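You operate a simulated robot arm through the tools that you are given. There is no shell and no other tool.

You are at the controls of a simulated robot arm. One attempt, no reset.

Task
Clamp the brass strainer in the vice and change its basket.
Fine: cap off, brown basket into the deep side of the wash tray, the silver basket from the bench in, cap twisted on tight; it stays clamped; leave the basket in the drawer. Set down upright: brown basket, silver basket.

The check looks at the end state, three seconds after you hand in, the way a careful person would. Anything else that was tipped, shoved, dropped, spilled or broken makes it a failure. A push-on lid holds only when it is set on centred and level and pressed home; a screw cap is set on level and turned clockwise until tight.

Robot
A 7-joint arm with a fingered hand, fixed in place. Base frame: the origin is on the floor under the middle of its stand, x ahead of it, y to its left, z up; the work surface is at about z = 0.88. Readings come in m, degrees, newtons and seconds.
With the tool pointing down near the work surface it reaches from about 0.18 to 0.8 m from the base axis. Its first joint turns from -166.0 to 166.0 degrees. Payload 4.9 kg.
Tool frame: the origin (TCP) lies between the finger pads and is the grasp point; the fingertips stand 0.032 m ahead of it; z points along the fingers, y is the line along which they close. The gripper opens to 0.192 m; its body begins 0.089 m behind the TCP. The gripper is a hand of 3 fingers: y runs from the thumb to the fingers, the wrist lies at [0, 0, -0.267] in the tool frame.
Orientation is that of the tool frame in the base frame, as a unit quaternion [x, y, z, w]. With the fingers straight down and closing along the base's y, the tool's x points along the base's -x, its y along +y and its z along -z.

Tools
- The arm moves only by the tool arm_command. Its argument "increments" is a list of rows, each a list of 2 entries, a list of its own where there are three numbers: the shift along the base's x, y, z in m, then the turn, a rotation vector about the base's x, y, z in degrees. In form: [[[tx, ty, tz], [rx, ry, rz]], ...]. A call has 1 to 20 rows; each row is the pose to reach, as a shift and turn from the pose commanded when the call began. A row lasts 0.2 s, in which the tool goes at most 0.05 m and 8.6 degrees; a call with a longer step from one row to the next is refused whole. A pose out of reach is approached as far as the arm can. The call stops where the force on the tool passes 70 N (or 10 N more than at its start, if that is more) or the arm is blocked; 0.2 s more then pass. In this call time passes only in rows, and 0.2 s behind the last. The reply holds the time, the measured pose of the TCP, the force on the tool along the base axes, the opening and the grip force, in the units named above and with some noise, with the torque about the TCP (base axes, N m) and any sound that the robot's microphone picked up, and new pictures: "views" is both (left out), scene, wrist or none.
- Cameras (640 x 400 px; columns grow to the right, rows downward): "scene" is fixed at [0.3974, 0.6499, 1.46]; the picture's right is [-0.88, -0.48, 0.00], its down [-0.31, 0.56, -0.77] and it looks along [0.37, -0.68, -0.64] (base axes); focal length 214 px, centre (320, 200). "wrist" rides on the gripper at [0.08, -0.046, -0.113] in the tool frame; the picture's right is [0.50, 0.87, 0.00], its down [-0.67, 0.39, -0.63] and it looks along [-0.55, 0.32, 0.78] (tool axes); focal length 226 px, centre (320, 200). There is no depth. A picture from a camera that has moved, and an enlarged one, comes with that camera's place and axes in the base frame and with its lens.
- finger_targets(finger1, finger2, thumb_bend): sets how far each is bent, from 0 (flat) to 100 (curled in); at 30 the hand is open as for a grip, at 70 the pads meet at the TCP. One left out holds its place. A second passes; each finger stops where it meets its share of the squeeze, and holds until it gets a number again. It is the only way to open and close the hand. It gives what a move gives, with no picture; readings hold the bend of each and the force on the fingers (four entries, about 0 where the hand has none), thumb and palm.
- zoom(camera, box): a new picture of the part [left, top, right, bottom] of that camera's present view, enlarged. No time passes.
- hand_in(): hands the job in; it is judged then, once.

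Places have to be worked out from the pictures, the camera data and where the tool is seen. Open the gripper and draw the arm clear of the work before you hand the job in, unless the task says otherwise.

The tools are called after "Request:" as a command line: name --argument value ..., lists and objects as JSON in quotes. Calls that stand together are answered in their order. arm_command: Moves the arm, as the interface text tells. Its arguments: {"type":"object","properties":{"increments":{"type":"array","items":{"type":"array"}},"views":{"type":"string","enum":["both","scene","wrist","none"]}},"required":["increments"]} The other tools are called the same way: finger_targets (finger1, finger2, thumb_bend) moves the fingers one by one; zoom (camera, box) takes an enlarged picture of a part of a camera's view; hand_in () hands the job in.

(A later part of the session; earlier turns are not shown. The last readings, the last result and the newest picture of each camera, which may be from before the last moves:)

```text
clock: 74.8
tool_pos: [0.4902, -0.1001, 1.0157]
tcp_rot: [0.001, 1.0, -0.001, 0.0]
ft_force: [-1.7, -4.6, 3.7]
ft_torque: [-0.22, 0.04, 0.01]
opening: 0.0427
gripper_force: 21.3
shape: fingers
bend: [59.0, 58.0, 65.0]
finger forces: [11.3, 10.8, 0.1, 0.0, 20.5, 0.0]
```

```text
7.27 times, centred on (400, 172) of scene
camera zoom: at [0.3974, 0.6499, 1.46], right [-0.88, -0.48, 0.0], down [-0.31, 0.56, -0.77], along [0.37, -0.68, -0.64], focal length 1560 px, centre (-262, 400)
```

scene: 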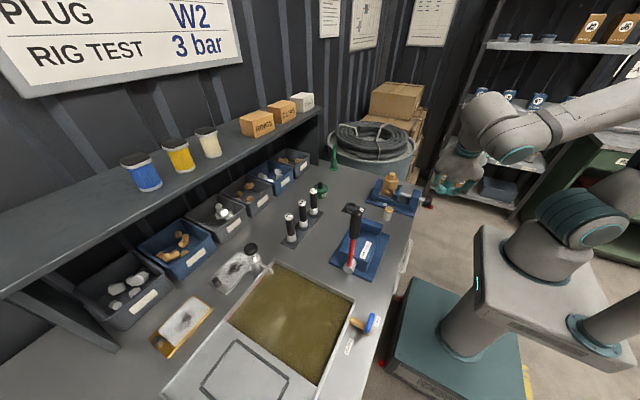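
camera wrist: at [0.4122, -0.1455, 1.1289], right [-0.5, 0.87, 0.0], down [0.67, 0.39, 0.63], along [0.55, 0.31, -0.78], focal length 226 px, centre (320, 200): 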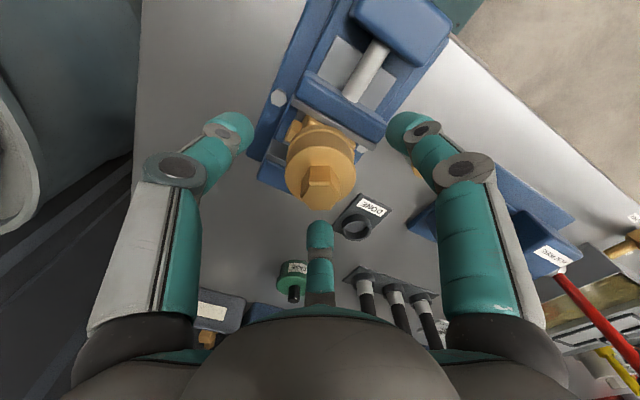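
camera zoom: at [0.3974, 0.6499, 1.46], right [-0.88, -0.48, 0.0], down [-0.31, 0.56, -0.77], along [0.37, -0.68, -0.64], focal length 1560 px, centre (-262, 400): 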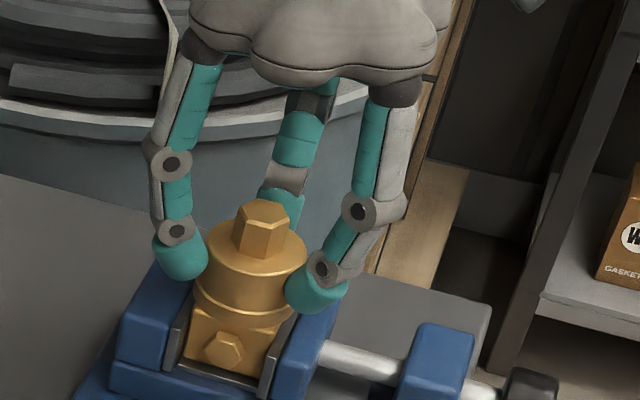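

Gripped (11/11/20 N). I try turning the cap counter-clockwise (from above) by 25° and check torque and markings.

Request:
arm_command --increments '[[[0, 0, 0], [0, 0, 5]], [[0, 0, 0], [0, 0, 10]], [[0, 0, 0], [0, 0, 15]], [[0, 0, 0], [0, 0, 20]], [[0, 0, 0], [0, 0, 25]]]' --views "wrist"

Request:
zoom --camera "scene" --box '[375, 145, 425, 200]'

Request:
zoom --camera "wrist" --box '[240, 80, 400, 230]'

```text
clock: 76.0
tool_pos: [0.4902, -0.0976, 1.0144]
tcp_rot: [-0.217, 0.976, 0.0, 0.001]
ft_force: [8.2, -5.8, 9.4]
ft_torque: [-0.18, -0.28, -0.08]
opening: 0.0423
gripper_force: 21.0
shape: fingers
bend: [60.0, 58.0, 65.0]
finger forces: [8.4, 12.4, 0.0, 0.0, 22.5, 0.0]
camera wrist: at [0.4376, -0.1734, 1.1278], right [-0.82, 0.57, 0.0], down [0.44, 0.64, 0.63], along [0.36, 0.52, -0.78], focal length 226 px, centre (320, 200)
```

wrist: 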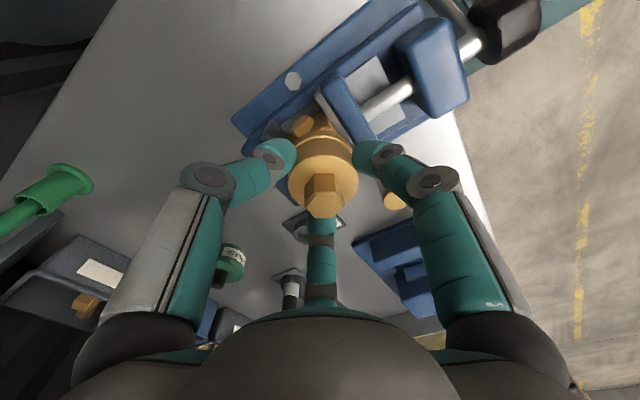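

```text
7.27 times, centred on (400, 172) of scene
camera zoom: at [0.3974, 0.6499, 1.46], right [-0.88, -0.48, 0.0], down [-0.31, 0.56, -0.77], along [0.37, -0.68, -0.64], focal length 1560 px, centre (-262, 400)
```

zoom: 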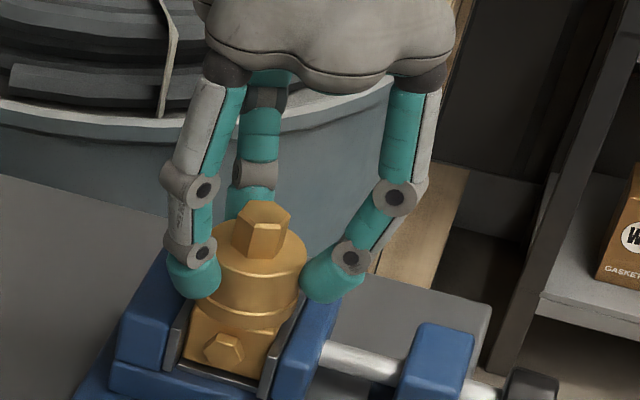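

```text
2.67 times, centred on (320, 155) of wrist
camera zoom: at [0.4376, -0.1734, 1.1278], right [-0.82, 0.57, 0.0], down [0.44, 0.64, 0.63], along [0.36, 0.52, -0.78], focal length 603 px, centre (320, 320)
```

zoom: 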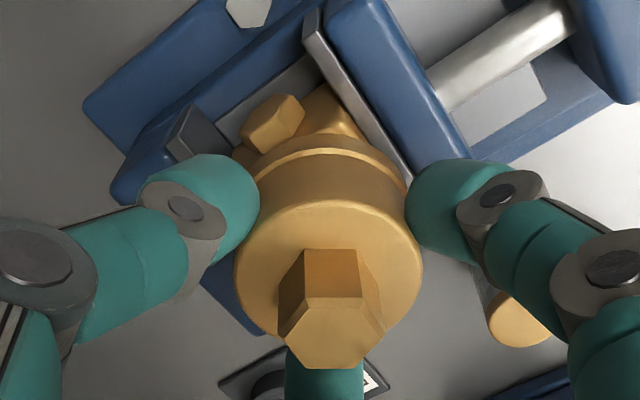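

The cap turns with the hand (hex stayed aligned to the tool) while the body stays put, with little torque. The cap axis sits ~4 mm off the TCP, so I continue turning while orbiting around the cap axis and rising slightly.

Request:
arm_command --increments '[[[0.0005, 0.0001, 0.0003], [0, 0, 7]], [[0.001, 0.0003, 0.0005], [0, 0, 14]], [[0.0015, 0.0005, 0.0007], [0, 0, 21]], [[0.0019, 0.0008, 0.0009], [0, 0, 28]], [[0.0023, 0.0011, 0.0011], [0, 0, 35]], [[0.0026, 0.0014, 0.0013], [0, 0, 42]], [[0.0029, 0.0018, 0.0015], [0, 0, 49]], [[0.0032, 0.0023, 0.0017], [0, 0, 56]], [[0.0034, 0.0028, 0.0019], [0, 0, 63]], [[0.0035, 0.0033, 0.0021], [0, 0, 70]], [[0.0036, 0.0038, 0.0023], [0, 0, 77]]]' --views "wrist"

Request:
zoom --camera "scene" --box '[375, 145, 425, 200]'

Request:
zoom --camera "wrist" --box '[240, 80, 400, 230]'

```text
clock: 78.0
tool_pos: [0.4843, -0.0807, 0.9931]
tcp_rot: [-0.661, 0.75, 0.0, -0.026]
ft_force: [14.6, -2.0, 6.2]
ft_torque: [-0.07, -0.47, 0.11]
opening: 0.0481
gripper_force: 21.4
shape: fingers
bend: [58.0, 62.0, 64.0]
finger forces: [10.5, 6.8, 0.0, 0.1, 26.0, 0.0]
out of reach, approached as far as the arm can: row 8, 9
stopped in row 9: the force on the tool passed its limit at 114 N (the readings are from after the stop); the commanded pose is now the measured one
camera wrist: at [0.5256, -0.1613, 1.1079], right [-0.92, -0.39, 0.05], down [-0.28, 0.74, 0.62], along [-0.28, 0.56, -0.78], focal length 226 px, centre (320, 200)
```

wrist: 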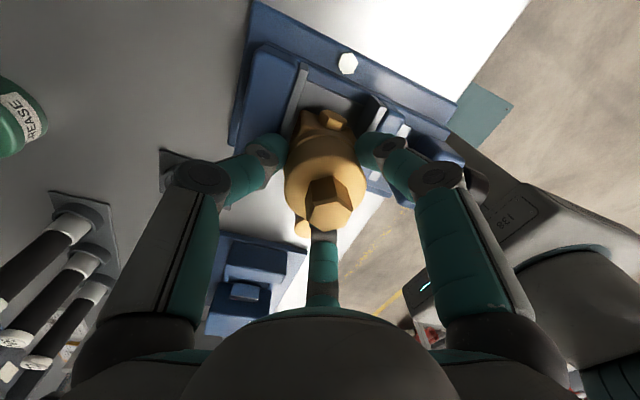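

```text
7.27 times, centred on (400, 172) of scene
camera zoom: at [0.3974, 0.6499, 1.46], right [-0.88, -0.48, 0.0], down [-0.31, 0.56, -0.77], along [0.37, -0.68, -0.64], focal length 1560 px, centre (-262, 400)
```

zoom: 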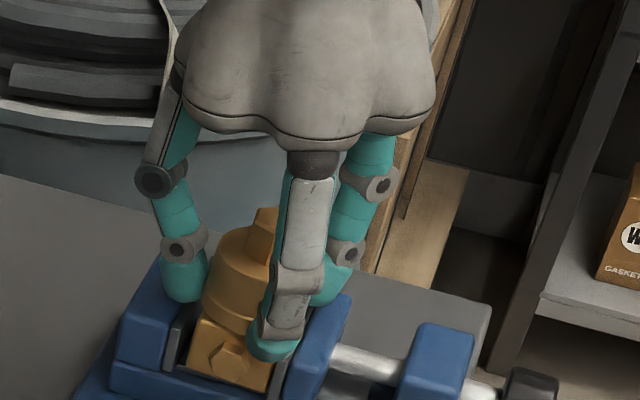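

```text
2.67 times, centred on (320, 155) of wrist
camera zoom: at [0.5256, -0.1613, 1.1079], right [-0.92, -0.39, 0.05], down [-0.28, 0.74, 0.62], along [-0.28, 0.56, -0.78], focal length 603 px, centre (320, 320)
```

zoom: 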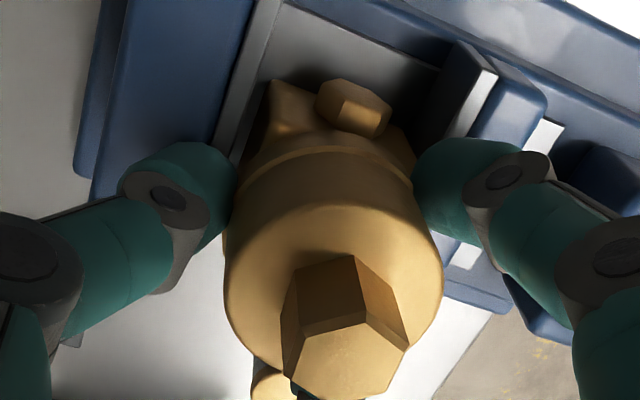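

The wrist reached its joint limit and the arm deviated, dragging the strainer along the jaws toward +y. I release the grip to see the strainer's state.

Request:
finger_targets --finger1 52 --finger2 52 --thumb_bend 54

Request:
zoom --camera "scene" --box '[375, 145, 425, 200]'

Request:
zoom --camera "wrist" --box '[220, 60, 420, 230]'

```text
clock: 79.0
tool_pos: [0.4833, -0.0805, 0.9927]
tcp_rot: [-0.661, 0.75, 0.002, -0.027]
ft_force: [0.7, 0.7, 27.5]
ft_torque: [-0.02, -1.22, 0.01]
opening: 0.0655
gripper_force: 15.0
shape: fingers
bend: [52.0, 52.0, 55.0]
finger forces: [0.0, 0.0, 0.0, 0.0, 29.8, 0.0]
```

```text
7.27 times, centred on (400, 172) of scene
camera zoom: at [0.3974, 0.6499, 1.46], right [-0.88, -0.48, 0.0], down [-0.31, 0.56, -0.77], along [0.37, -0.68, -0.64], focal length 1560 px, centre (-262, 400)
```

zoom: 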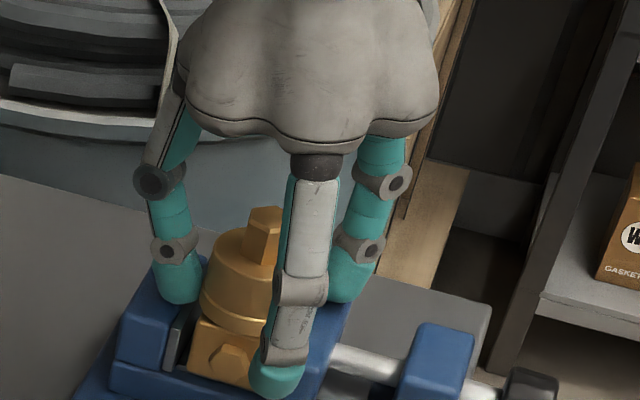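

```text
2.35 times, centred on (320, 145) of wrist
camera zoom: at [0.5238, -0.161, 1.1066], right [-0.92, -0.39, 0.05], down [-0.27, 0.74, 0.62], along [-0.28, 0.56, -0.78], focal length 532 px, centre (320, 329)
```

zoom: 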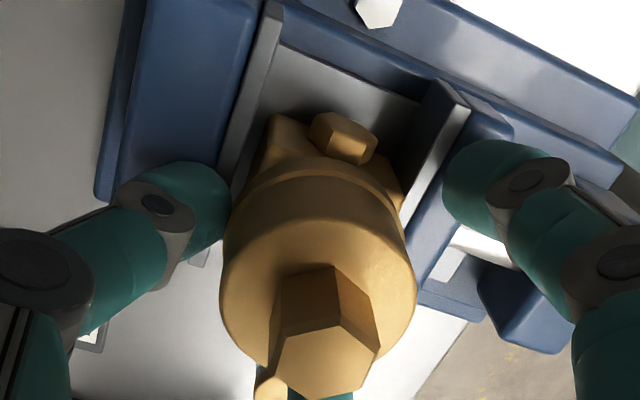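

The thumb tip is resting on the fixed jaw; I lift straight up, then rotate back to yaw 0 and inspect the strainer.

Request:
arm_command --increments '[[[0, 0, 0.02], [0, 0, 0]], [[0, 0, 0.06], [0, 0, 0]], [[0, 0, 0.1], [0, 0, 0]], [[0, 0, 0.13], [0, 0, 0]]]' --views "none"

Request:
arm_command --increments '[[[0.001, -0.001, 0.002], [0, -0.3, -8]], [[0.002, -0.002, 0.004], [0, -0.6, -16]], [[0.003, -0.004, 0.006], [-0.1, -1, -24]], [[0.004, -0.005, 0.008], [-0.1, -1.3, -32]], [[0.005, -0.006, 0.01], [-0.1, -1.6, -40]], [[0.006, -0.008, 0.012], [-0.2, -2, -48]], [[0.007, -0.01, 0.014], [-0.2, -2.3, -56]], [[0.007, -0.011, 0.016], [-0.2, -2.6, -64]], [[0.007, -0.012, 0.018], [-0.2, -3, -72]], [[0.007, -0.013, 0.018], [-0.2, -3.3, -80]], [[0.007, -0.013, 0.018], [-0.25, -3.4, -82.7]]]'

Request:
zoom --camera "scene" --box '[380, 155, 430, 205]'

Request:
zoom --camera "wrist" --box '[260, 60, 380, 170]'

```text
clock: 80.0
tool_pos: [0.4832, -0.078, 1.1223]
tcp_rot: [-0.661, 0.75, 0.004, -0.03]
ft_force: [-0.9, 0.0, 0.6]
ft_torque: [0.01, 0.04, 0.0]
opening: 0.0709
gripper_force: 0.2
shape: fingers
bend: [52.0, 52.0, 54.0]
finger forces: [0.1, 0.0, 0.0, 0.1, 0.1, 0.0]
```

```text
clock: 82.4
tool_pos: [0.4889, -0.093, 1.1382]
tcp_rot: [0.002, 1.0, 0.003, 0.0]
ft_force: [-0.3, 0.1, -0.3]
ft_torque: [-0.02, -0.01, -0.01]
opening: 0.071
gripper_force: 0.1
shape: fingers
bend: [52.0, 52.0, 54.0]
finger forces: [0.0, 0.1, 0.1, 0.0, 0.0, 0.0]
camera wrist: at [0.4095, -0.1396, 1.2514], right [-0.5, 0.87, 0.01], down [0.67, 0.38, 0.63], along [0.55, 0.32, -0.77], focal length 226 px, centre (320, 200)
```

scene: 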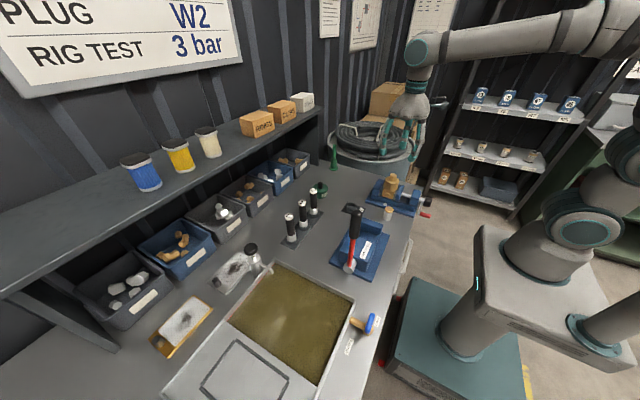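
wrist: 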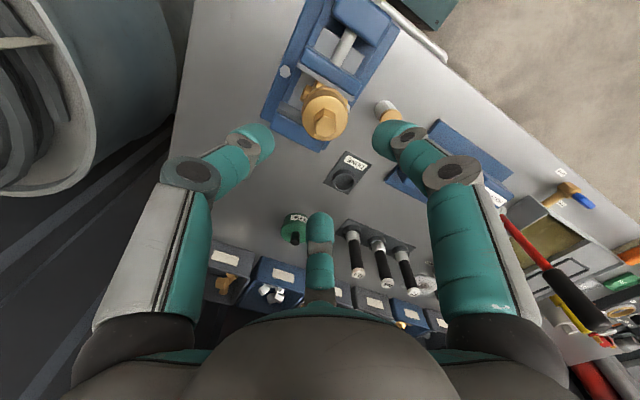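

```text
8.00 times, centred on (405, 180) of scene
camera zoom: at [0.3974, 0.6499, 1.46], right [-0.88, -0.48, 0.0], down [-0.31, 0.56, -0.77], along [0.37, -0.68, -0.64], focal length 1716 px, centre (-360, 360)
```

zoom: 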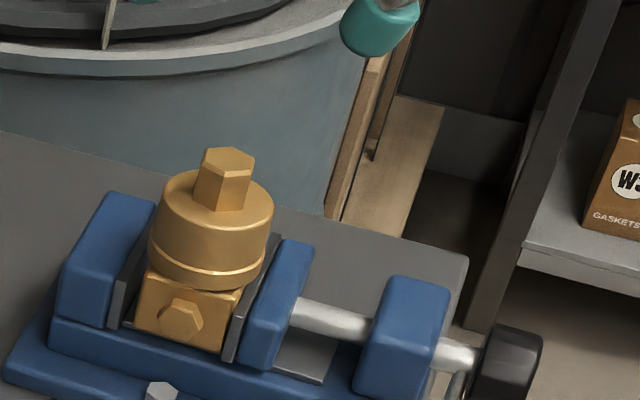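

```text
3.64 times, centred on (320, 115) of wrist
camera zoom: at [0.4095, -0.1396, 1.2514], right [-0.5, 0.87, 0.01], down [0.67, 0.38, 0.63], along [0.55, 0.32, -0.77], focal length 822 px, centre (320, 509)
```

zoom: 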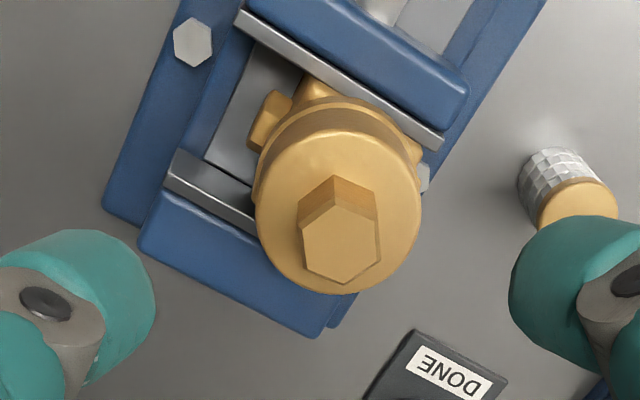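

The strainer is still upright and between the jaws (gap ≈ 44 mm), just slid ~1 cm along y. I check the crank and clamp state closely.

Request:
zoom --camera "scene" --box '[405, 180, 445, 225]'

Request:
zoom --camera "wrist" --box '[290, 60, 360, 150]'

```text
8.89 times, centred on (425, 202) of scene
camera zoom: at [0.3974, 0.6499, 1.46], right [-0.88, -0.48, 0.0], down [-0.31, 0.56, -0.77], along [0.37, -0.68, -0.64], focal length 1906 px, centre (-613, 178)
```

zoom: 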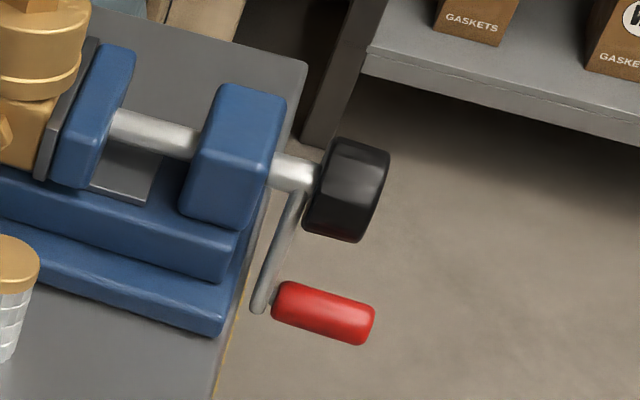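

```text
4.44 times, centred on (325, 105) of wrist
camera zoom: at [0.4095, -0.1396, 1.2514], right [-0.5, 0.87, 0.01], down [0.67, 0.38, 0.63], along [0.55, 0.32, -0.77], focal length 1005 px, centre (298, 622)
```

zoom: 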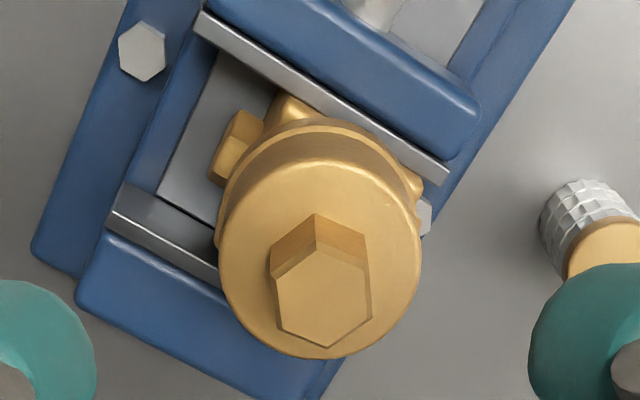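

The crank was back-driven to about −27° when the strainer was dragged, so the jaw has reopened to ~55 mm. I must re-clamp: I make a fist again and return above the crank handle with the 25° lean.

Request:
finger_targets --finger1 70 --finger2 70 --thumb_bend 70

Request:
arm_command --increments '[[[-0.045, 0.01, 0.01], [0, 0, 0]], [[-0.09, 0.025, 0.01], [-6, 0, 0]], [[-0.13, 0.045, 0.0], [-12, 0, 0]], [[-0.165, 0.06, -0.02], [-18, 0, 0]], [[-0.1725, 0.063, -0.05], [-25, 0, 0]], [[-0.1725, 0.063, -0.09], [-25, 0, 0]]]'

Request:
zoom --camera "wrist" --box '[200, 40, 440, 260]'

Request:
zoom --camera "scene" --box '[380, 150, 450, 225]'

```text
clock: 83.4
tool_pos: [0.4893, -0.0931, 1.139]
tcp_rot: [-0.001, 1.0, 0.003, 0.0]
ft_force: [0.1, 0.4, -0.4]
ft_torque: [-0.03, 0.01, -0.02]
opening: 0.0035
gripper_force: 0.1
shape: fingers
bend: [69.0, 69.0, 70.0]
finger forces: [0.0, 0.0, 0.1, 0.0, 0.0, 0.0]
```

```text
clock: 84.8
tool_pos: [0.318, -0.031, 1.0511]
tcp_rot: [0.0, 0.977, -0.214, -0.001]
ft_force: [-0.3, -0.3, 0.4]
ft_torque: [0.01, 0.02, 0.05]
opening: 0.0035
gripper_force: 0.0
shape: fingers
bend: [69.0, 69.0, 70.0]
finger forces: [0.0, 0.0, 0.0, 0.0, 0.0, 0.0]
camera wrist: at [0.2382, -0.0247, 1.1727], right [-0.5, 0.79, -0.36], down [0.67, 0.62, 0.41], along [0.55, -0.04, -0.84], focal length 226 px, centre (320, 200)
```

scene: 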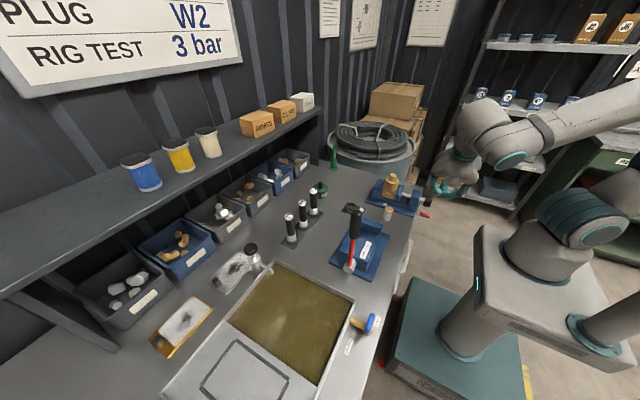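
wrist: 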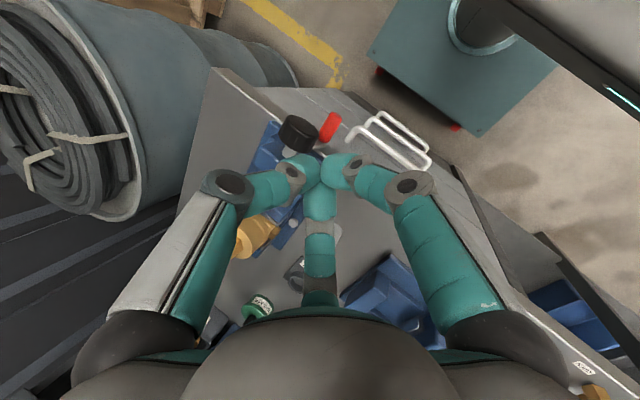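

```text
1.82 times, centred on (320, 150) of wrist
camera zoom: at [0.2382, -0.0247, 1.1727], right [-0.5, 0.79, -0.36], down [0.67, 0.62, 0.41], along [0.55, -0.04, -0.84], focal length 411 px, centre (320, 291)
```

zoom: 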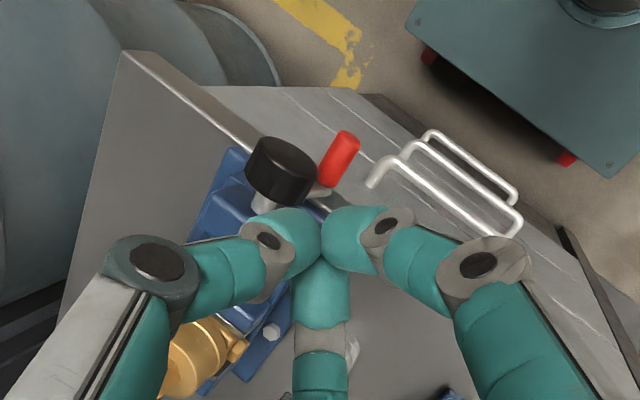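

```text
5.33 times, centred on (415, 188) of scene
camera zoom: at [0.3974, 0.6499, 1.46], right [-0.88, -0.48, 0.0], down [-0.31, 0.56, -0.77], along [0.37, -0.68, -0.64], focal length 1144 px, centre (-187, 267)
```

zoom: 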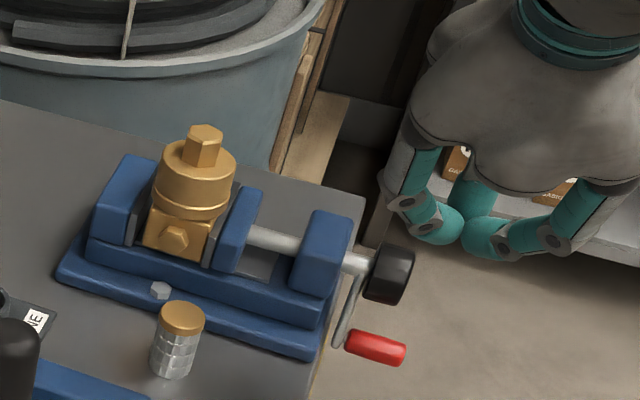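

The handle is near −67°. I come down on its +y side and push it around the bottom along the path that worked before.

Request:
arm_command --increments '[[[-0.002, 0.005, -0.04], [0, 0, 0]], [[-0.002, 0.005, -0.08], [0, 0, 0]], [[-0.002, 0.005, -0.12], [0, 0, 0]], [[-0.002, 0.005, -0.15], [0, 0, 0]], [[-0.002, -0.009, -0.1586], [0, 0, 0]], [[-0.002, -0.017, -0.1621], [0, 0, 0]], [[-0.002, -0.025, -0.1641], [0, 0, 0]], [[-0.002, -0.033, -0.1656], [0, 0, 0]], [[-0.002, -0.0405, -0.1671], [0, 0, 0]], [[-0.002, -0.0448, -0.1673], [0, 0, 0]], [[-0.002, -0.0496, -0.1659], [0, 0, 0]], [[-0.002, -0.0541, -0.1635], [0, 0, 0]], [[-0.002, -0.0607, -0.1602], [0, 0, 0]], [[-0.002, -0.0648, -0.1571], [0, 0, 0]], [[-0.002, -0.0685, -0.1536], [0, 0, 0]]]' --views "wrist"

Request:
zoom --camera "wrist" --box '[200, 40, 440, 260]'

Request:
zoom --camera "scene" --box '[385, 165, 425, 205]'

```text
clock: 88.0
tool_pos: [0.3147, -0.0991, 0.8956]
tcp_rot: [0.0, 0.977, -0.213, -0.001]
ft_force: [-0.6, 2.6, -0.5]
ft_torque: [0.04, 0.01, 0.0]
opening: 0.0023
gripper_force: 2.4
shape: fingers
bend: [69.0, 69.0, 70.0]
finger forces: [0.0, 0.1, 0.1, 0.1, 4.2, 0.1]
camera wrist: at [0.235, -0.0936, 1.0177], right [-0.5, 0.79, -0.36], down [0.67, 0.62, 0.41], along [0.55, -0.04, -0.84], focal length 226 px, centre (320, 200)
```

wrist: 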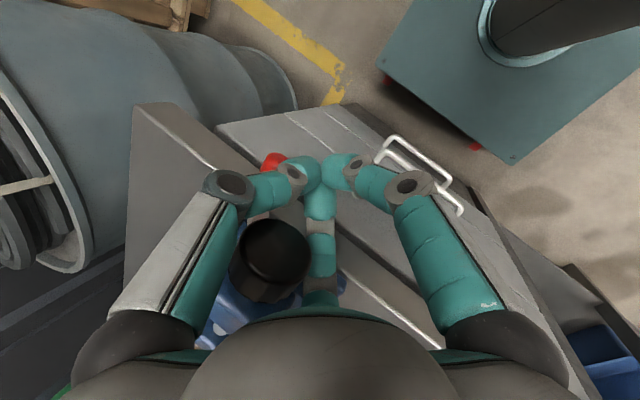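

```text
1.82 times, centred on (320, 150) of wrist
camera zoom: at [0.235, -0.0936, 1.0177], right [-0.5, 0.79, -0.36], down [0.67, 0.62, 0.41], along [0.55, -0.04, -0.84], focal length 411 px, centre (320, 291)
```

zoom: 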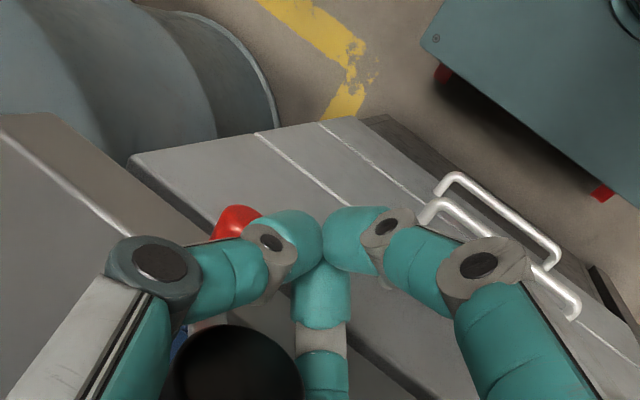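

```text
10.00 times, centred on (405, 185) of scene
camera zoom: at [0.3974, 0.6499, 1.46], right [-0.88, -0.48, 0.0], down [-0.31, 0.56, -0.77], along [0.37, -0.68, -0.64], focal length 2145 px, centre (-530, 350)
```

zoom: 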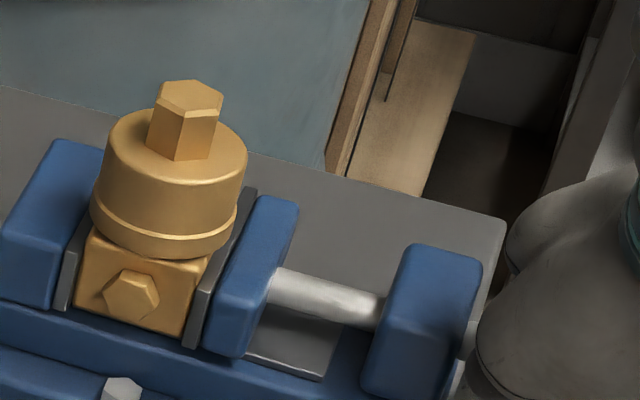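

The jaw is closed on the block again. I tighten with the same push to ~45 N, then retreat straight back.

Request:
arm_command --increments '[[[0, -0.004, 0.004], [0, 0, 0]], [[0, -0.008, 0.008], [0, 0, 0]], [[0, -0.012, 0.0105], [0, 0, 0]], [[0, -0.016, 0.0125], [0, 0, 0]], [[0, -0.02, 0.0145], [0, 0, 0]], [[0, -0.025, 0.016], [0, 0, 0]]]' --views "none"

Request:
arm_command --increments '[[[0, -0.003, 0.001], [0, 0, 0]], [[0, -0.006, 0.002], [0, 0, 0]]]' --views "wrist"

Request:
zoom --camera "scene" --box '[385, 165, 425, 205]'

Request:
zoom --camera "wrist" --box '[200, 40, 440, 260]'

```text
clock: 89.4
tool_pos: [0.3149, -0.1225, 0.9105]
tcp_rot: [-0.001, 0.977, -0.213, -0.001]
ft_force: [-3.3, 49.4, -9.2]
ft_torque: [-0.64, 0.67, 0.89]
opening: 0.0024
gripper_force: 28.4
shape: fingers
bend: [67.0, 64.0, 76.0]
finger forces: [0.0, 32.1, 0.0, 0.1, 25.2, 0.0]
```

```text
clock: 89.9
tool_pos: [0.3161, -0.1243, 0.9126]
tcp_rot: [-0.004, 0.978, -0.211, 0.003]
ft_force: [-1.4, 47.1, -4.4]
ft_torque: [-0.8, 0.53, 1.14]
opening: 0.0041
gripper_force: 27.1
shape: fingers
bend: [68.0, 63.0, 77.0]
finger forces: [0.0, 36.9, 0.1, 0.0, 17.9, 0.0]
stopped in row 2: the force on the tool passed its limit at 76 N (the readings are from after the stop); the commanded pose is now the measured one
camera wrist: at [0.2364, -0.1206, 1.0338], right [-0.51, 0.79, -0.36], down [0.66, 0.62, 0.42], along [0.55, -0.03, -0.83], focal length 226 px, centre (320, 200)
```

wrist: 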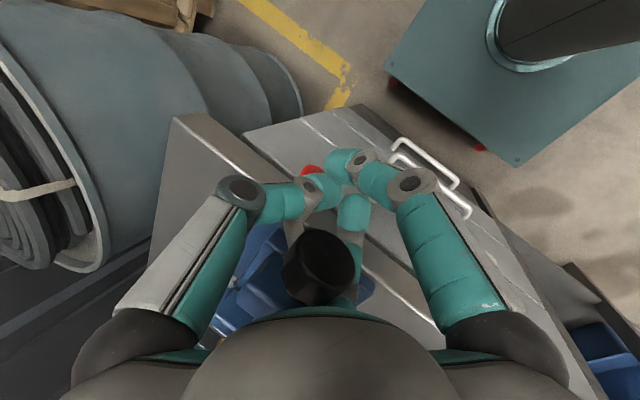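

```text
10.00 times, centred on (405, 185) of scene
camera zoom: at [0.3974, 0.6499, 1.46], right [-0.88, -0.48, 0.0], down [-0.31, 0.56, -0.77], along [0.37, -0.68, -0.64], focal length 2145 px, centre (-530, 350)
```

zoom: 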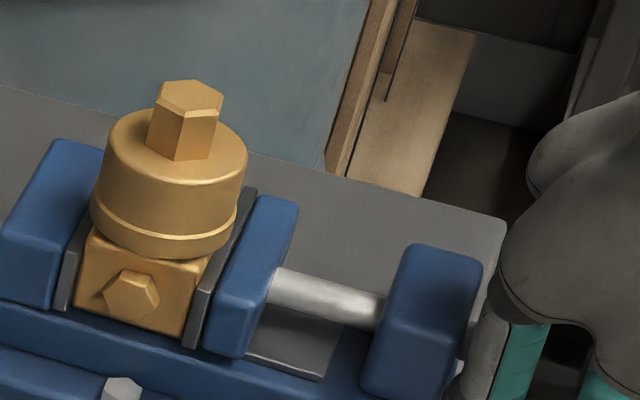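

```text
1.82 times, centred on (320, 150) of wrist
camera zoom: at [0.2364, -0.1206, 1.0338], right [-0.51, 0.79, -0.36], down [0.66, 0.62, 0.42], along [0.55, -0.03, -0.83], focal length 411 px, centre (320, 291)
```

zoom: 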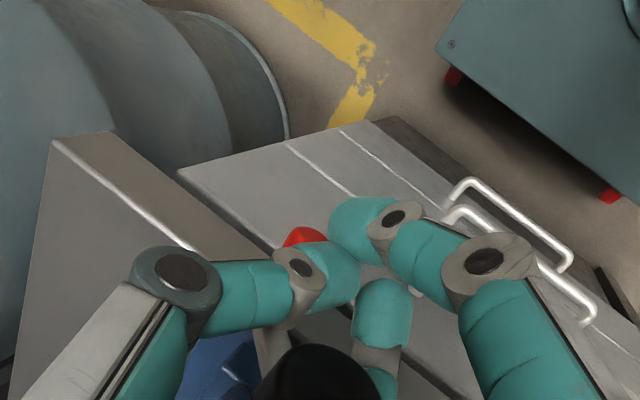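

Peak push was about 76 N with no further jaw travel. I retreat back and up the same way as before.

Request:
arm_command --increments '[[[-0.002, 0.015, -0.005], [0, 0, 0]], [[-0.004, 0.035, -0.008], [0, 0, 0]], [[-0.004, 0.06, -0.005], [0, 0, 0]], [[-0.004, 0.075, 0.02], [0, 0, 0]], [[-0.004, 0.085, 0.06], [0, 0, 0]], [[-0.004, 0.09, 0.105], [0, 0, 0]], [[-0.004, 0.09, 0.15], [0, 0, 0]], [[0.0, 0.09, 0.19], [0, 0, 0]]]' --views "wrist"

Request:
zoom --camera "scene" --box '[380, 160, 450, 230]'

Request:
zoom --camera "wrist" --box '[240, 60, 360, 170]'

```text
clock: 91.7
tool_pos: [0.3149, -0.0378, 1.1035]
tcp_rot: [-0.002, 0.977, -0.212, 0.0]
ft_force: [-0.1, 0.1, -0.1]
ft_torque: [0.01, 0.05, 0.03]
opening: 0.0038
gripper_force: 0.1
shape: fingers
bend: [69.0, 69.0, 70.0]
finger forces: [0.1, 0.1, 0.1, 0.0, 0.0, 0.0]
camera wrist: at [0.2365, -0.0327, 1.2259], right [-0.5, 0.79, -0.36], down [0.67, 0.62, 0.41], along [0.55, -0.03, -0.84], focal length 226 px, centre (320, 200)
```

wrist: 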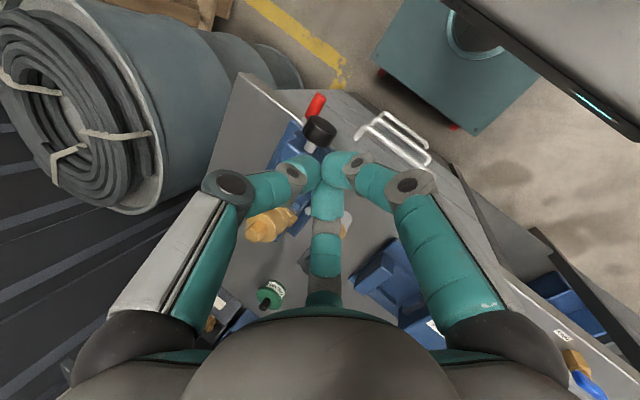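

```text
5.71 times, centred on (415, 195) of scene
camera zoom: at [0.3974, 0.6499, 1.46], right [-0.88, -0.48, 0.0], down [-0.31, 0.56, -0.77], along [0.37, -0.68, -0.64], focal length 1226 px, centre (-223, 229)
```

zoom: 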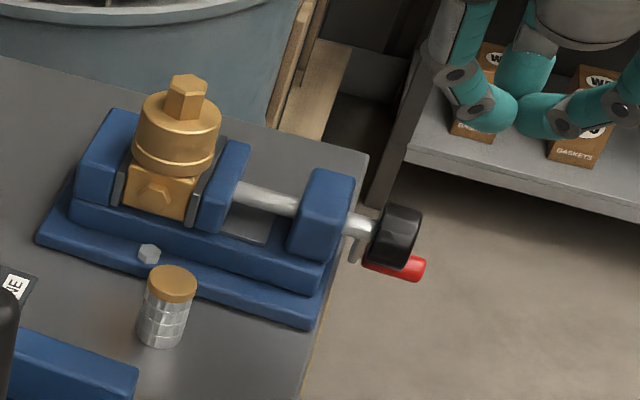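

```text
3.64 times, centred on (300, 115) of wrist
camera zoom: at [0.2365, -0.0327, 1.2259], right [-0.5, 0.79, -0.36], down [0.67, 0.62, 0.41], along [0.55, -0.03, -0.84], focal length 822 px, centre (393, 509)
```

zoom: 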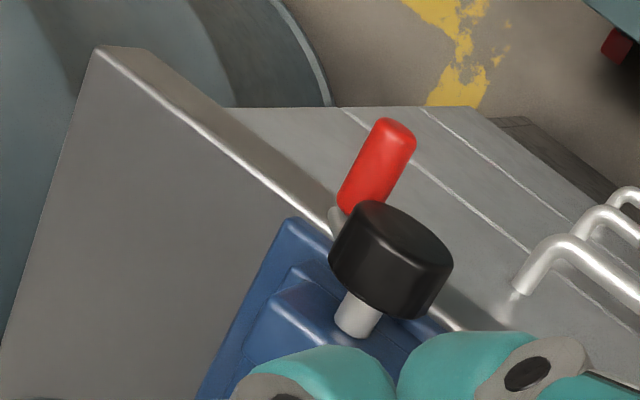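

Clamped again. I straighten the tool and move above the strainer, opening the fingers, to re-measure the cap's axis.

Request:
finger_targets --finger1 48 --finger2 48 --thumb_bend 48

Request:
arm_command --increments '[[[0, 0.0, 0.025], [6, 0, 0]], [[0.03, -0.005, 0.045], [12, 0, 0]], [[0.07, -0.015, 0.045], [18, 0, 0]], [[0.11, -0.03, 0.045], [24.5, 0, 0]], [[0.145, -0.042, 0.045], [24.5, 0, 0]], [[0.172, -0.05, 0.045], [24.5, 0, 0]]]' --views "wrist"

Request:
zoom --camera "wrist" --box '[270, 70, 370, 170]'

```text
clock: 92.7
tool_pos: [0.3151, -0.0381, 1.1032]
tcp_rot: [-0.002, 0.977, -0.212, 0.0]
ft_force: [-0.7, -0.3, 0.5]
ft_torque: [-0.02, 0.01, -0.04]
opening: 0.0924
gripper_force: 0.0
shape: fingers
bend: [48.0, 48.0, 48.0]
finger forces: [0.0, 0.1, 0.0, 0.0, 0.0, 0.0]
```

```text
clock: 94.1
tool_pos: [0.4866, -0.0889, 1.1525]
tcp_rot: [-0.003, 1.0, 0.001, 0.001]
ft_force: [0.1, 0.2, 0.1]
ft_torque: [-0.02, 0.02, 0.0]
opening: 0.0925
gripper_force: 0.1
shape: fingers
bend: [48.0, 48.0, 48.0]
finger forces: [0.0, 0.0, 0.0, 0.0, 0.0, 0.1]
camera wrist: at [0.4069, -0.1352, 1.2649], right [-0.5, 0.86, 0.0], down [0.67, 0.39, 0.63], along [0.55, 0.32, -0.77], focal length 226 px, centre (320, 200)
```

wrist: 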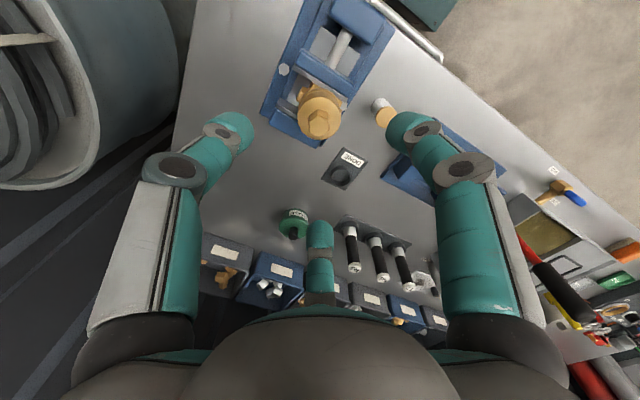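

```text
4.00 times, centred on (320, 120) of wrist
camera zoom: at [0.4069, -0.1352, 1.2649], right [-0.5, 0.86, 0.0], down [0.67, 0.39, 0.63], along [0.55, 0.32, -0.77], focal length 904 px, centre (320, 520)
```

zoom: 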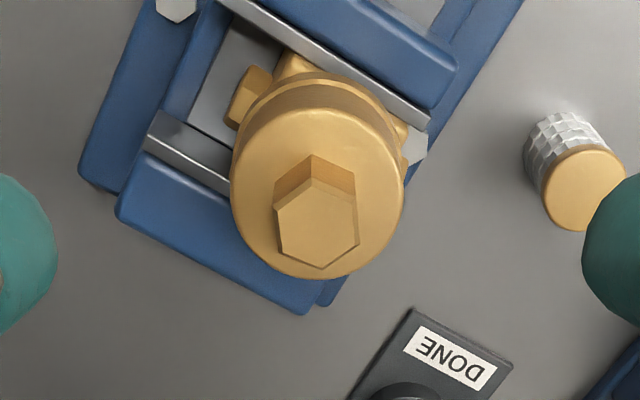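

The cap axis is (+4.6, +2.2) mm from the tool axis; the cap has turned ~90° so far. I centre over it and pre-rotate the hand to about −150° at height, to gain a long unscrewing stroke.

Request:
arm_command --increments '[[[0.0046, 0.0022, 0], [0, 0, -8]], [[0.0046, 0.0022, 0], [0, 0, -16]], [[0.0046, 0.0022, 0], [0, 0, -24]], [[0.0046, 0.0022, 0], [0, 0, -32]], [[0.0046, 0.0022, 0], [0, 0, -40]], [[0.0046, 0.0022, 0], [0, 0, -48]], [[0.0046, 0.0022, 0], [0, 0, -56]], [[0.0046, 0.0022, 0], [0, 0, -64]], [[0.0046, 0.0022, 0], [0, 0, -72]], [[0.0046, 0.0022, 0], [0, 0, -80]], [[0.0046, 0.0022, 0], [0, 0, -88]], [[0.0046, 0.0022, 0], [0, 0, -96]], [[0.0046, 0.0022, 0], [0, 0, -104]], [[0.0046, 0.0022, 0], [0, 0, -112]], [[0.0046, 0.0022, 0], [0, 0, -120]], [[0.0046, 0.0022, 0], [0, 0, -128]], [[0.0046, 0.0022, 0], [0, 0, -136]], [[0.0046, 0.0022, 0], [0, 0, -144]], [[0.0046, 0.0022, 0], [0, 0, -150]]]' --views "wrist"

Request:
zoom --camera "wrist" --box '[270, 70, 370, 170]'

```text
clock: 98.1
tool_pos: [0.4917, -0.0849, 1.1478]
tcp_rot: [0.966, 0.26, -0.002, 0.001]
ft_force: [0.4, -0.4, 0.3]
ft_torque: [-0.02, -0.02, -0.02]
opening: 0.0922
gripper_force: 0.0
shape: fingers
bend: [48.0, 48.0, 48.0]
finger forces: [0.0, 0.0, 0.0, 0.0, 0.1, 0.0]
camera wrist: at [0.538, -0.0052, 1.2607], right [0.87, -0.5, 0.0], down [-0.39, -0.67, 0.63], along [-0.32, -0.55, -0.77], focal length 226 px, centre (320, 200)
```

wrist: 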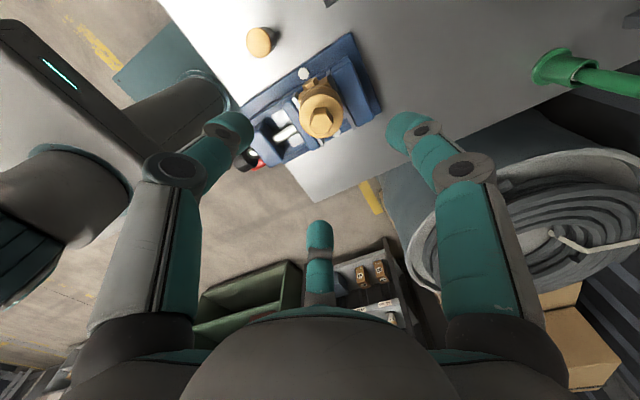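

```text
4.00 times, centred on (320, 120) of wrist
camera zoom: at [0.538, -0.0052, 1.2607], right [0.87, -0.5, 0.0], down [-0.39, -0.67, 0.63], along [-0.32, -0.55, -0.77], focal length 904 px, centre (320, 520)
```

zoom: 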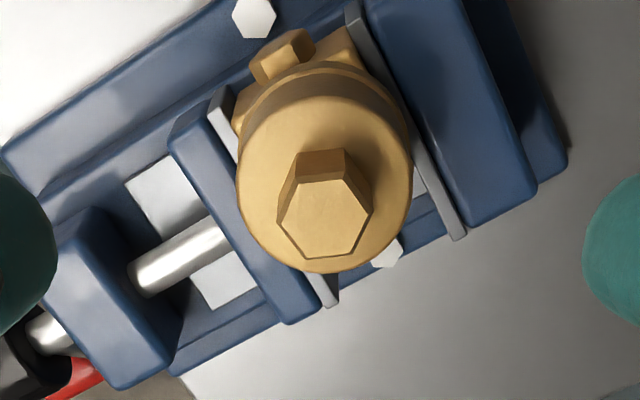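

Both opposite views put the axis at (0.4916, −0.0872). I correct 2 mm in y and descend to the cap.

Request:
arm_command --increments '[[[0, -0.002, -0.03], [0, 0, 0]], [[0, -0.002, -0.065], [0, 0, 0]], [[0, -0.002, -0.1], [0, 0, 0]], [[0, -0.002, -0.12], [0, 0, 0]], [[0, -0.002, -0.134], [0, 0, 0]]]' --views "wrist"

Request:
finger_targets --finger1 56 --finger2 56 --thumb_bend 59

Request:
zoom --camera "wrist" --box '[220, 80, 420, 250]'

Request:
zoom --camera "scene" --box '[375, 145, 425, 200]'

```text
clock: 99.3
tool_pos: [0.4932, -0.0861, 1.0133]
tcp_rot: [0.965, 0.261, -0.001, 0.0]
ft_force: [-0.1, 0.2, -0.2]
ft_torque: [0.05, 0.02, 0.03]
opening: 0.0925
gripper_force: 0.0
shape: fingers
bend: [48.0, 48.0, 48.0]
finger forces: [0.0, 0.0, 0.0, 0.0, 0.0, 0.0]
camera wrist: at [0.5385, -0.0068, 1.1262], right [0.87, -0.5, 0.0], down [-0.38, -0.67, 0.63], along [-0.32, -0.55, -0.77], focal length 226 px, centre (320, 200)
```

wrist: 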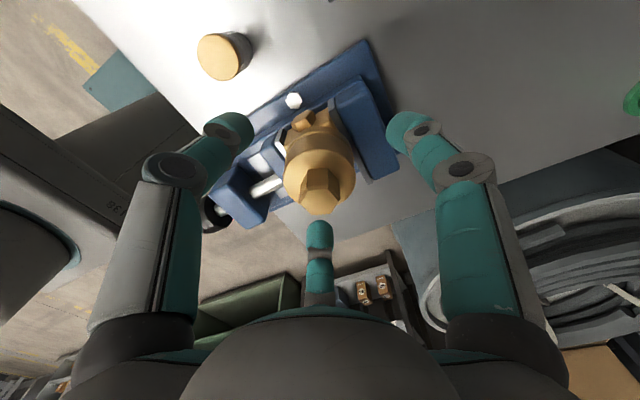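

```text
clock: 100.3
tool_pos: [0.4928, -0.0867, 1.0149]
tcp_rot: [0.965, 0.261, -0.001, 0.0]
ft_force: [-0.4, 0.1, -0.2]
ft_torque: [0.0, 0.0, 0.02]
opening: 0.0535
gripper_force: 0.6
shape: fingers
bend: [56.0, 56.0, 59.0]
finger forces: [0.0, 0.0, 0.0, 0.0, 0.4, 0.0]
```

```text
2.35 times, centred on (320, 165) of wrist
camera zoom: at [0.5386, -0.0068, 1.1265], right [0.87, -0.5, 0.0], down [-0.38, -0.67, 0.63], along [-0.32, -0.55, -0.77], focal length 532 px, centre (320, 282)
```

zoom: 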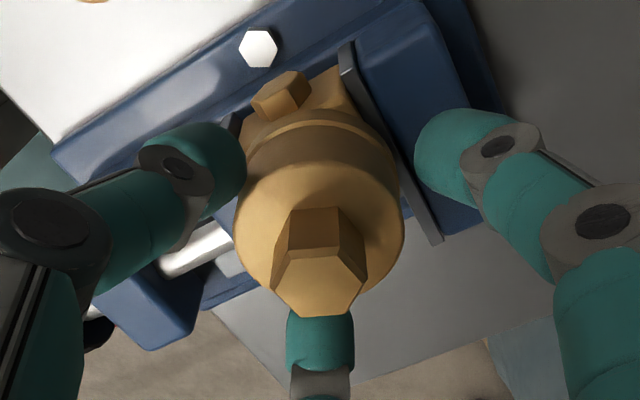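

```text
7.27 times, centred on (400, 172) of scene
camera zoom: at [0.3974, 0.6499, 1.46], right [-0.88, -0.48, 0.0], down [-0.31, 0.56, -0.77], along [0.37, -0.68, -0.64], focal length 1560 px, centre (-262, 400)
```

zoom: 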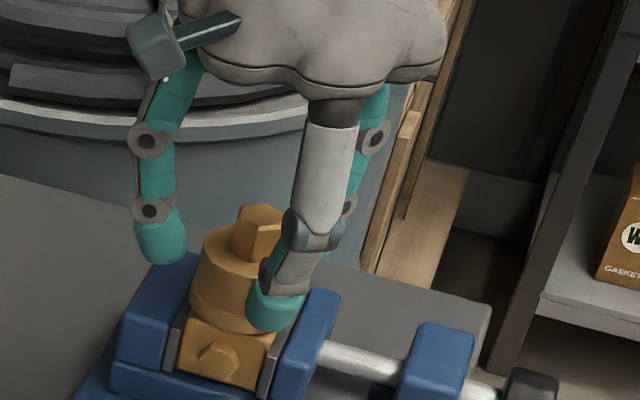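

The thumb just touches the cap at 59. Holding the thumb there, I close only the two fingers so the squeeze is balanced.

Request:
finger_targets --finger1 75 --finger2 75

Request:
zoom --camera "wrist" --box '[220, 80, 420, 250]'

```text
clock: 101.3
tool_pos: [0.4929, -0.0856, 1.0138]
tcp_rot: [0.966, 0.26, -0.001, 0.001]
ft_force: [3.9, -3.1, 0.3]
ft_torque: [-0.16, -0.09, -0.02]
opening: 0.0451
gripper_force: 10.0
shape: fingers
bend: [60.0, 60.0, 58.0]
finger forces: [8.8, 8.9, 0.0, 0.0, 2.3, 0.0]
```

```text
2.35 times, centred on (320, 165) of wrist
camera zoom: at [0.5387, -0.0069, 1.1267], right [0.87, -0.5, 0.0], down [-0.38, -0.67, 0.63], along [-0.31, -0.55, -0.77], focal length 532 px, centre (320, 282)
```

zoom: 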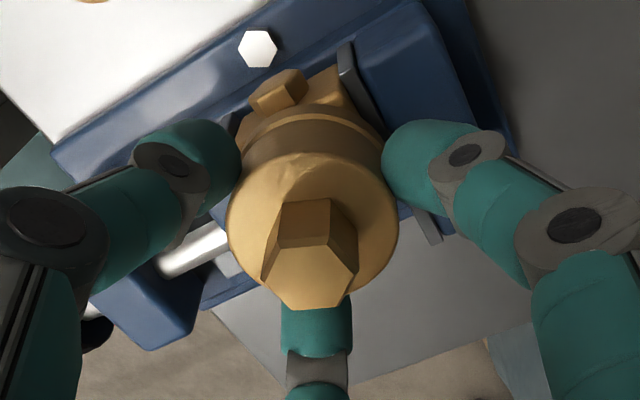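

Thumb carries only 2 N, so I add a little thumb bend to even the squeeze.

Request:
finger_targets --thumb_bend 61

Request:
arm_command --increments '[[[0, 0, 0.0002], [0, 0, 8]], [[0, 0, 0.0003], [0, 0, 16]], [[0, 0, 0.0004], [0, 0, 24]]]' --views "none"

Request:
zoom --camera "wrist" --box '[220, 80, 420, 250]'

Request:
zoom --camera "scene" --box '[375, 145, 425, 200]'

```text
clock: 102.3
tool_pos: [0.4921, -0.0867, 1.0151]
tcp_rot: [0.965, 0.26, -0.001, 0.0]
ft_force: [3.1, -2.5, 1.2]
ft_torque: [-0.05, -0.06, 0.0]
opening: 0.0445
gripper_force: 11.8
shape: fingers
bend: [60.0, 60.0, 59.0]
finger forces: [9.6, 9.5, 0.0, 0.0, 4.7, 0.1]
```

```text
clock: 103.1
tool_pos: [0.4921, -0.0867, 1.016]
tcp_rot: [0.889, 0.457, -0.002, 0.001]
ft_force: [-0.1, 0.3, -0.6]
ft_torque: [-0.01, 0.01, 0.02]
opening: 0.0448
gripper_force: 11.3
shape: fingers
bend: [60.0, 60.0, 59.0]
finger forces: [7.9, 9.1, 0.0, 0.1, 5.7, 0.0]
```

```text
2.35 times, centred on (320, 165) of wrist
camera zoom: at [0.5018, 0.0051, 1.1274], right [1.0, -0.1, 0.0], down [-0.07, -0.77, 0.63], along [-0.06, -0.63, -0.77], focal length 532 px, centre (320, 282)
```

zoom: 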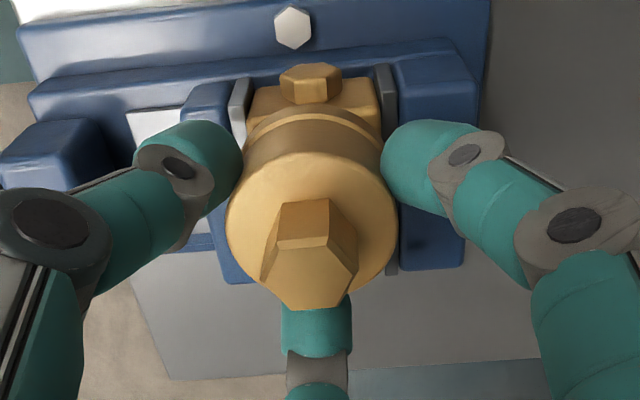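

```text
7.27 times, centred on (400, 172) of scene
camera zoom: at [0.3974, 0.6499, 1.46], right [-0.88, -0.48, 0.0], down [-0.31, 0.56, -0.77], along [0.37, -0.68, -0.64], focal length 1560 px, centre (-262, 400)
```

zoom: 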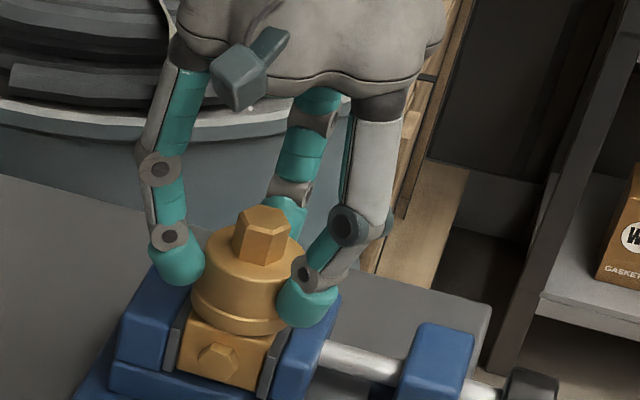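

The cap turns cleanly with almost no force. I continue unscrewing 80° with a slight rise, watching fz.

Request:
arm_command --increments '[[[0, 0, 0.0001], [0, 0, 8]], [[0, 0, 0.0002], [0, 0, 16]], [[0, 0, 0.0003], [0, 0, 24]], [[0, 0, 0.0004], [0, 0, 32]], [[0, 0, 0.0005], [0, 0, 40]], [[0, 0, 0.0006], [0, 0, 48]], [[0, 0, 0.0007], [0, 0, 56]], [[0, 0, 0.0008], [0, 0, 64]], [[0, 0, 0.0009], [0, 0, 72]], [[0, 0, 0.001], [0, 0, 80]]]' --views "none"

Request:
zoom --camera "wrist" --box '[220, 80, 420, 250]'

Request:
zoom --camera "scene" --box '[375, 145, 425, 200]'

```text
clock: 105.3
tool_pos: [0.4921, -0.0867, 1.015]
tcp_rot: [0.388, 0.922, 0.001, 0.0]
ft_force: [0.2, -0.3, -0.5]
ft_torque: [-0.03, 0.02, -0.01]
opening: 0.0443
gripper_force: 11.1
shape: fingers
bend: [60.0, 60.0, 59.0]
finger forces: [7.8, 9.1, 0.1, 0.1, 5.9, 0.1]
```

```text
2.35 times, centred on (320, 165) of wrist
camera zoom: at [0.4028, -0.0612, 1.1274], right [0.27, 0.96, 0.0], down [0.75, -0.21, 0.63], along [0.61, -0.17, -0.77], focal length 532 px, centre (320, 282)
```

zoom: 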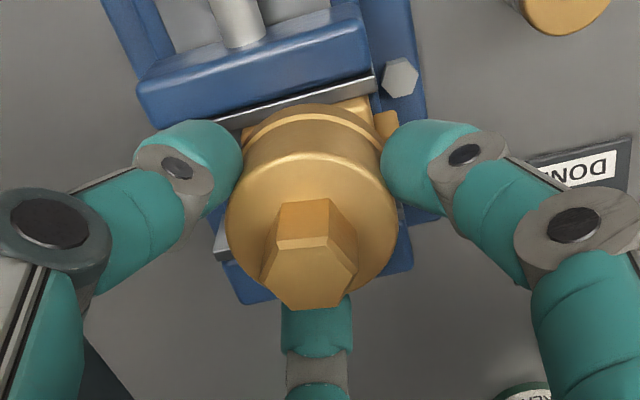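

```text
7.27 times, centred on (400, 172) of scene
camera zoom: at [0.3974, 0.6499, 1.46], right [-0.88, -0.48, 0.0], down [-0.31, 0.56, -0.77], along [0.37, -0.68, -0.64], focal length 1560 px, centre (-262, 400)
```

zoom: 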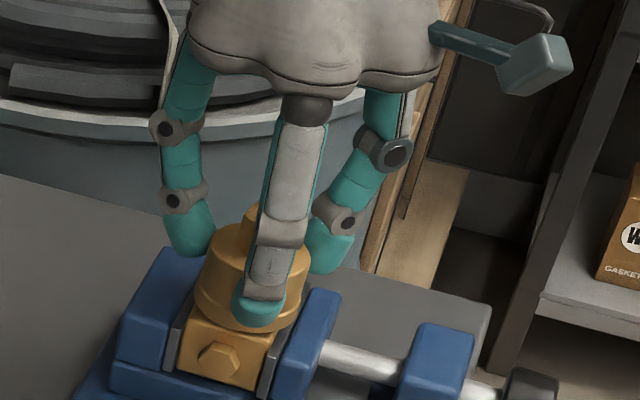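

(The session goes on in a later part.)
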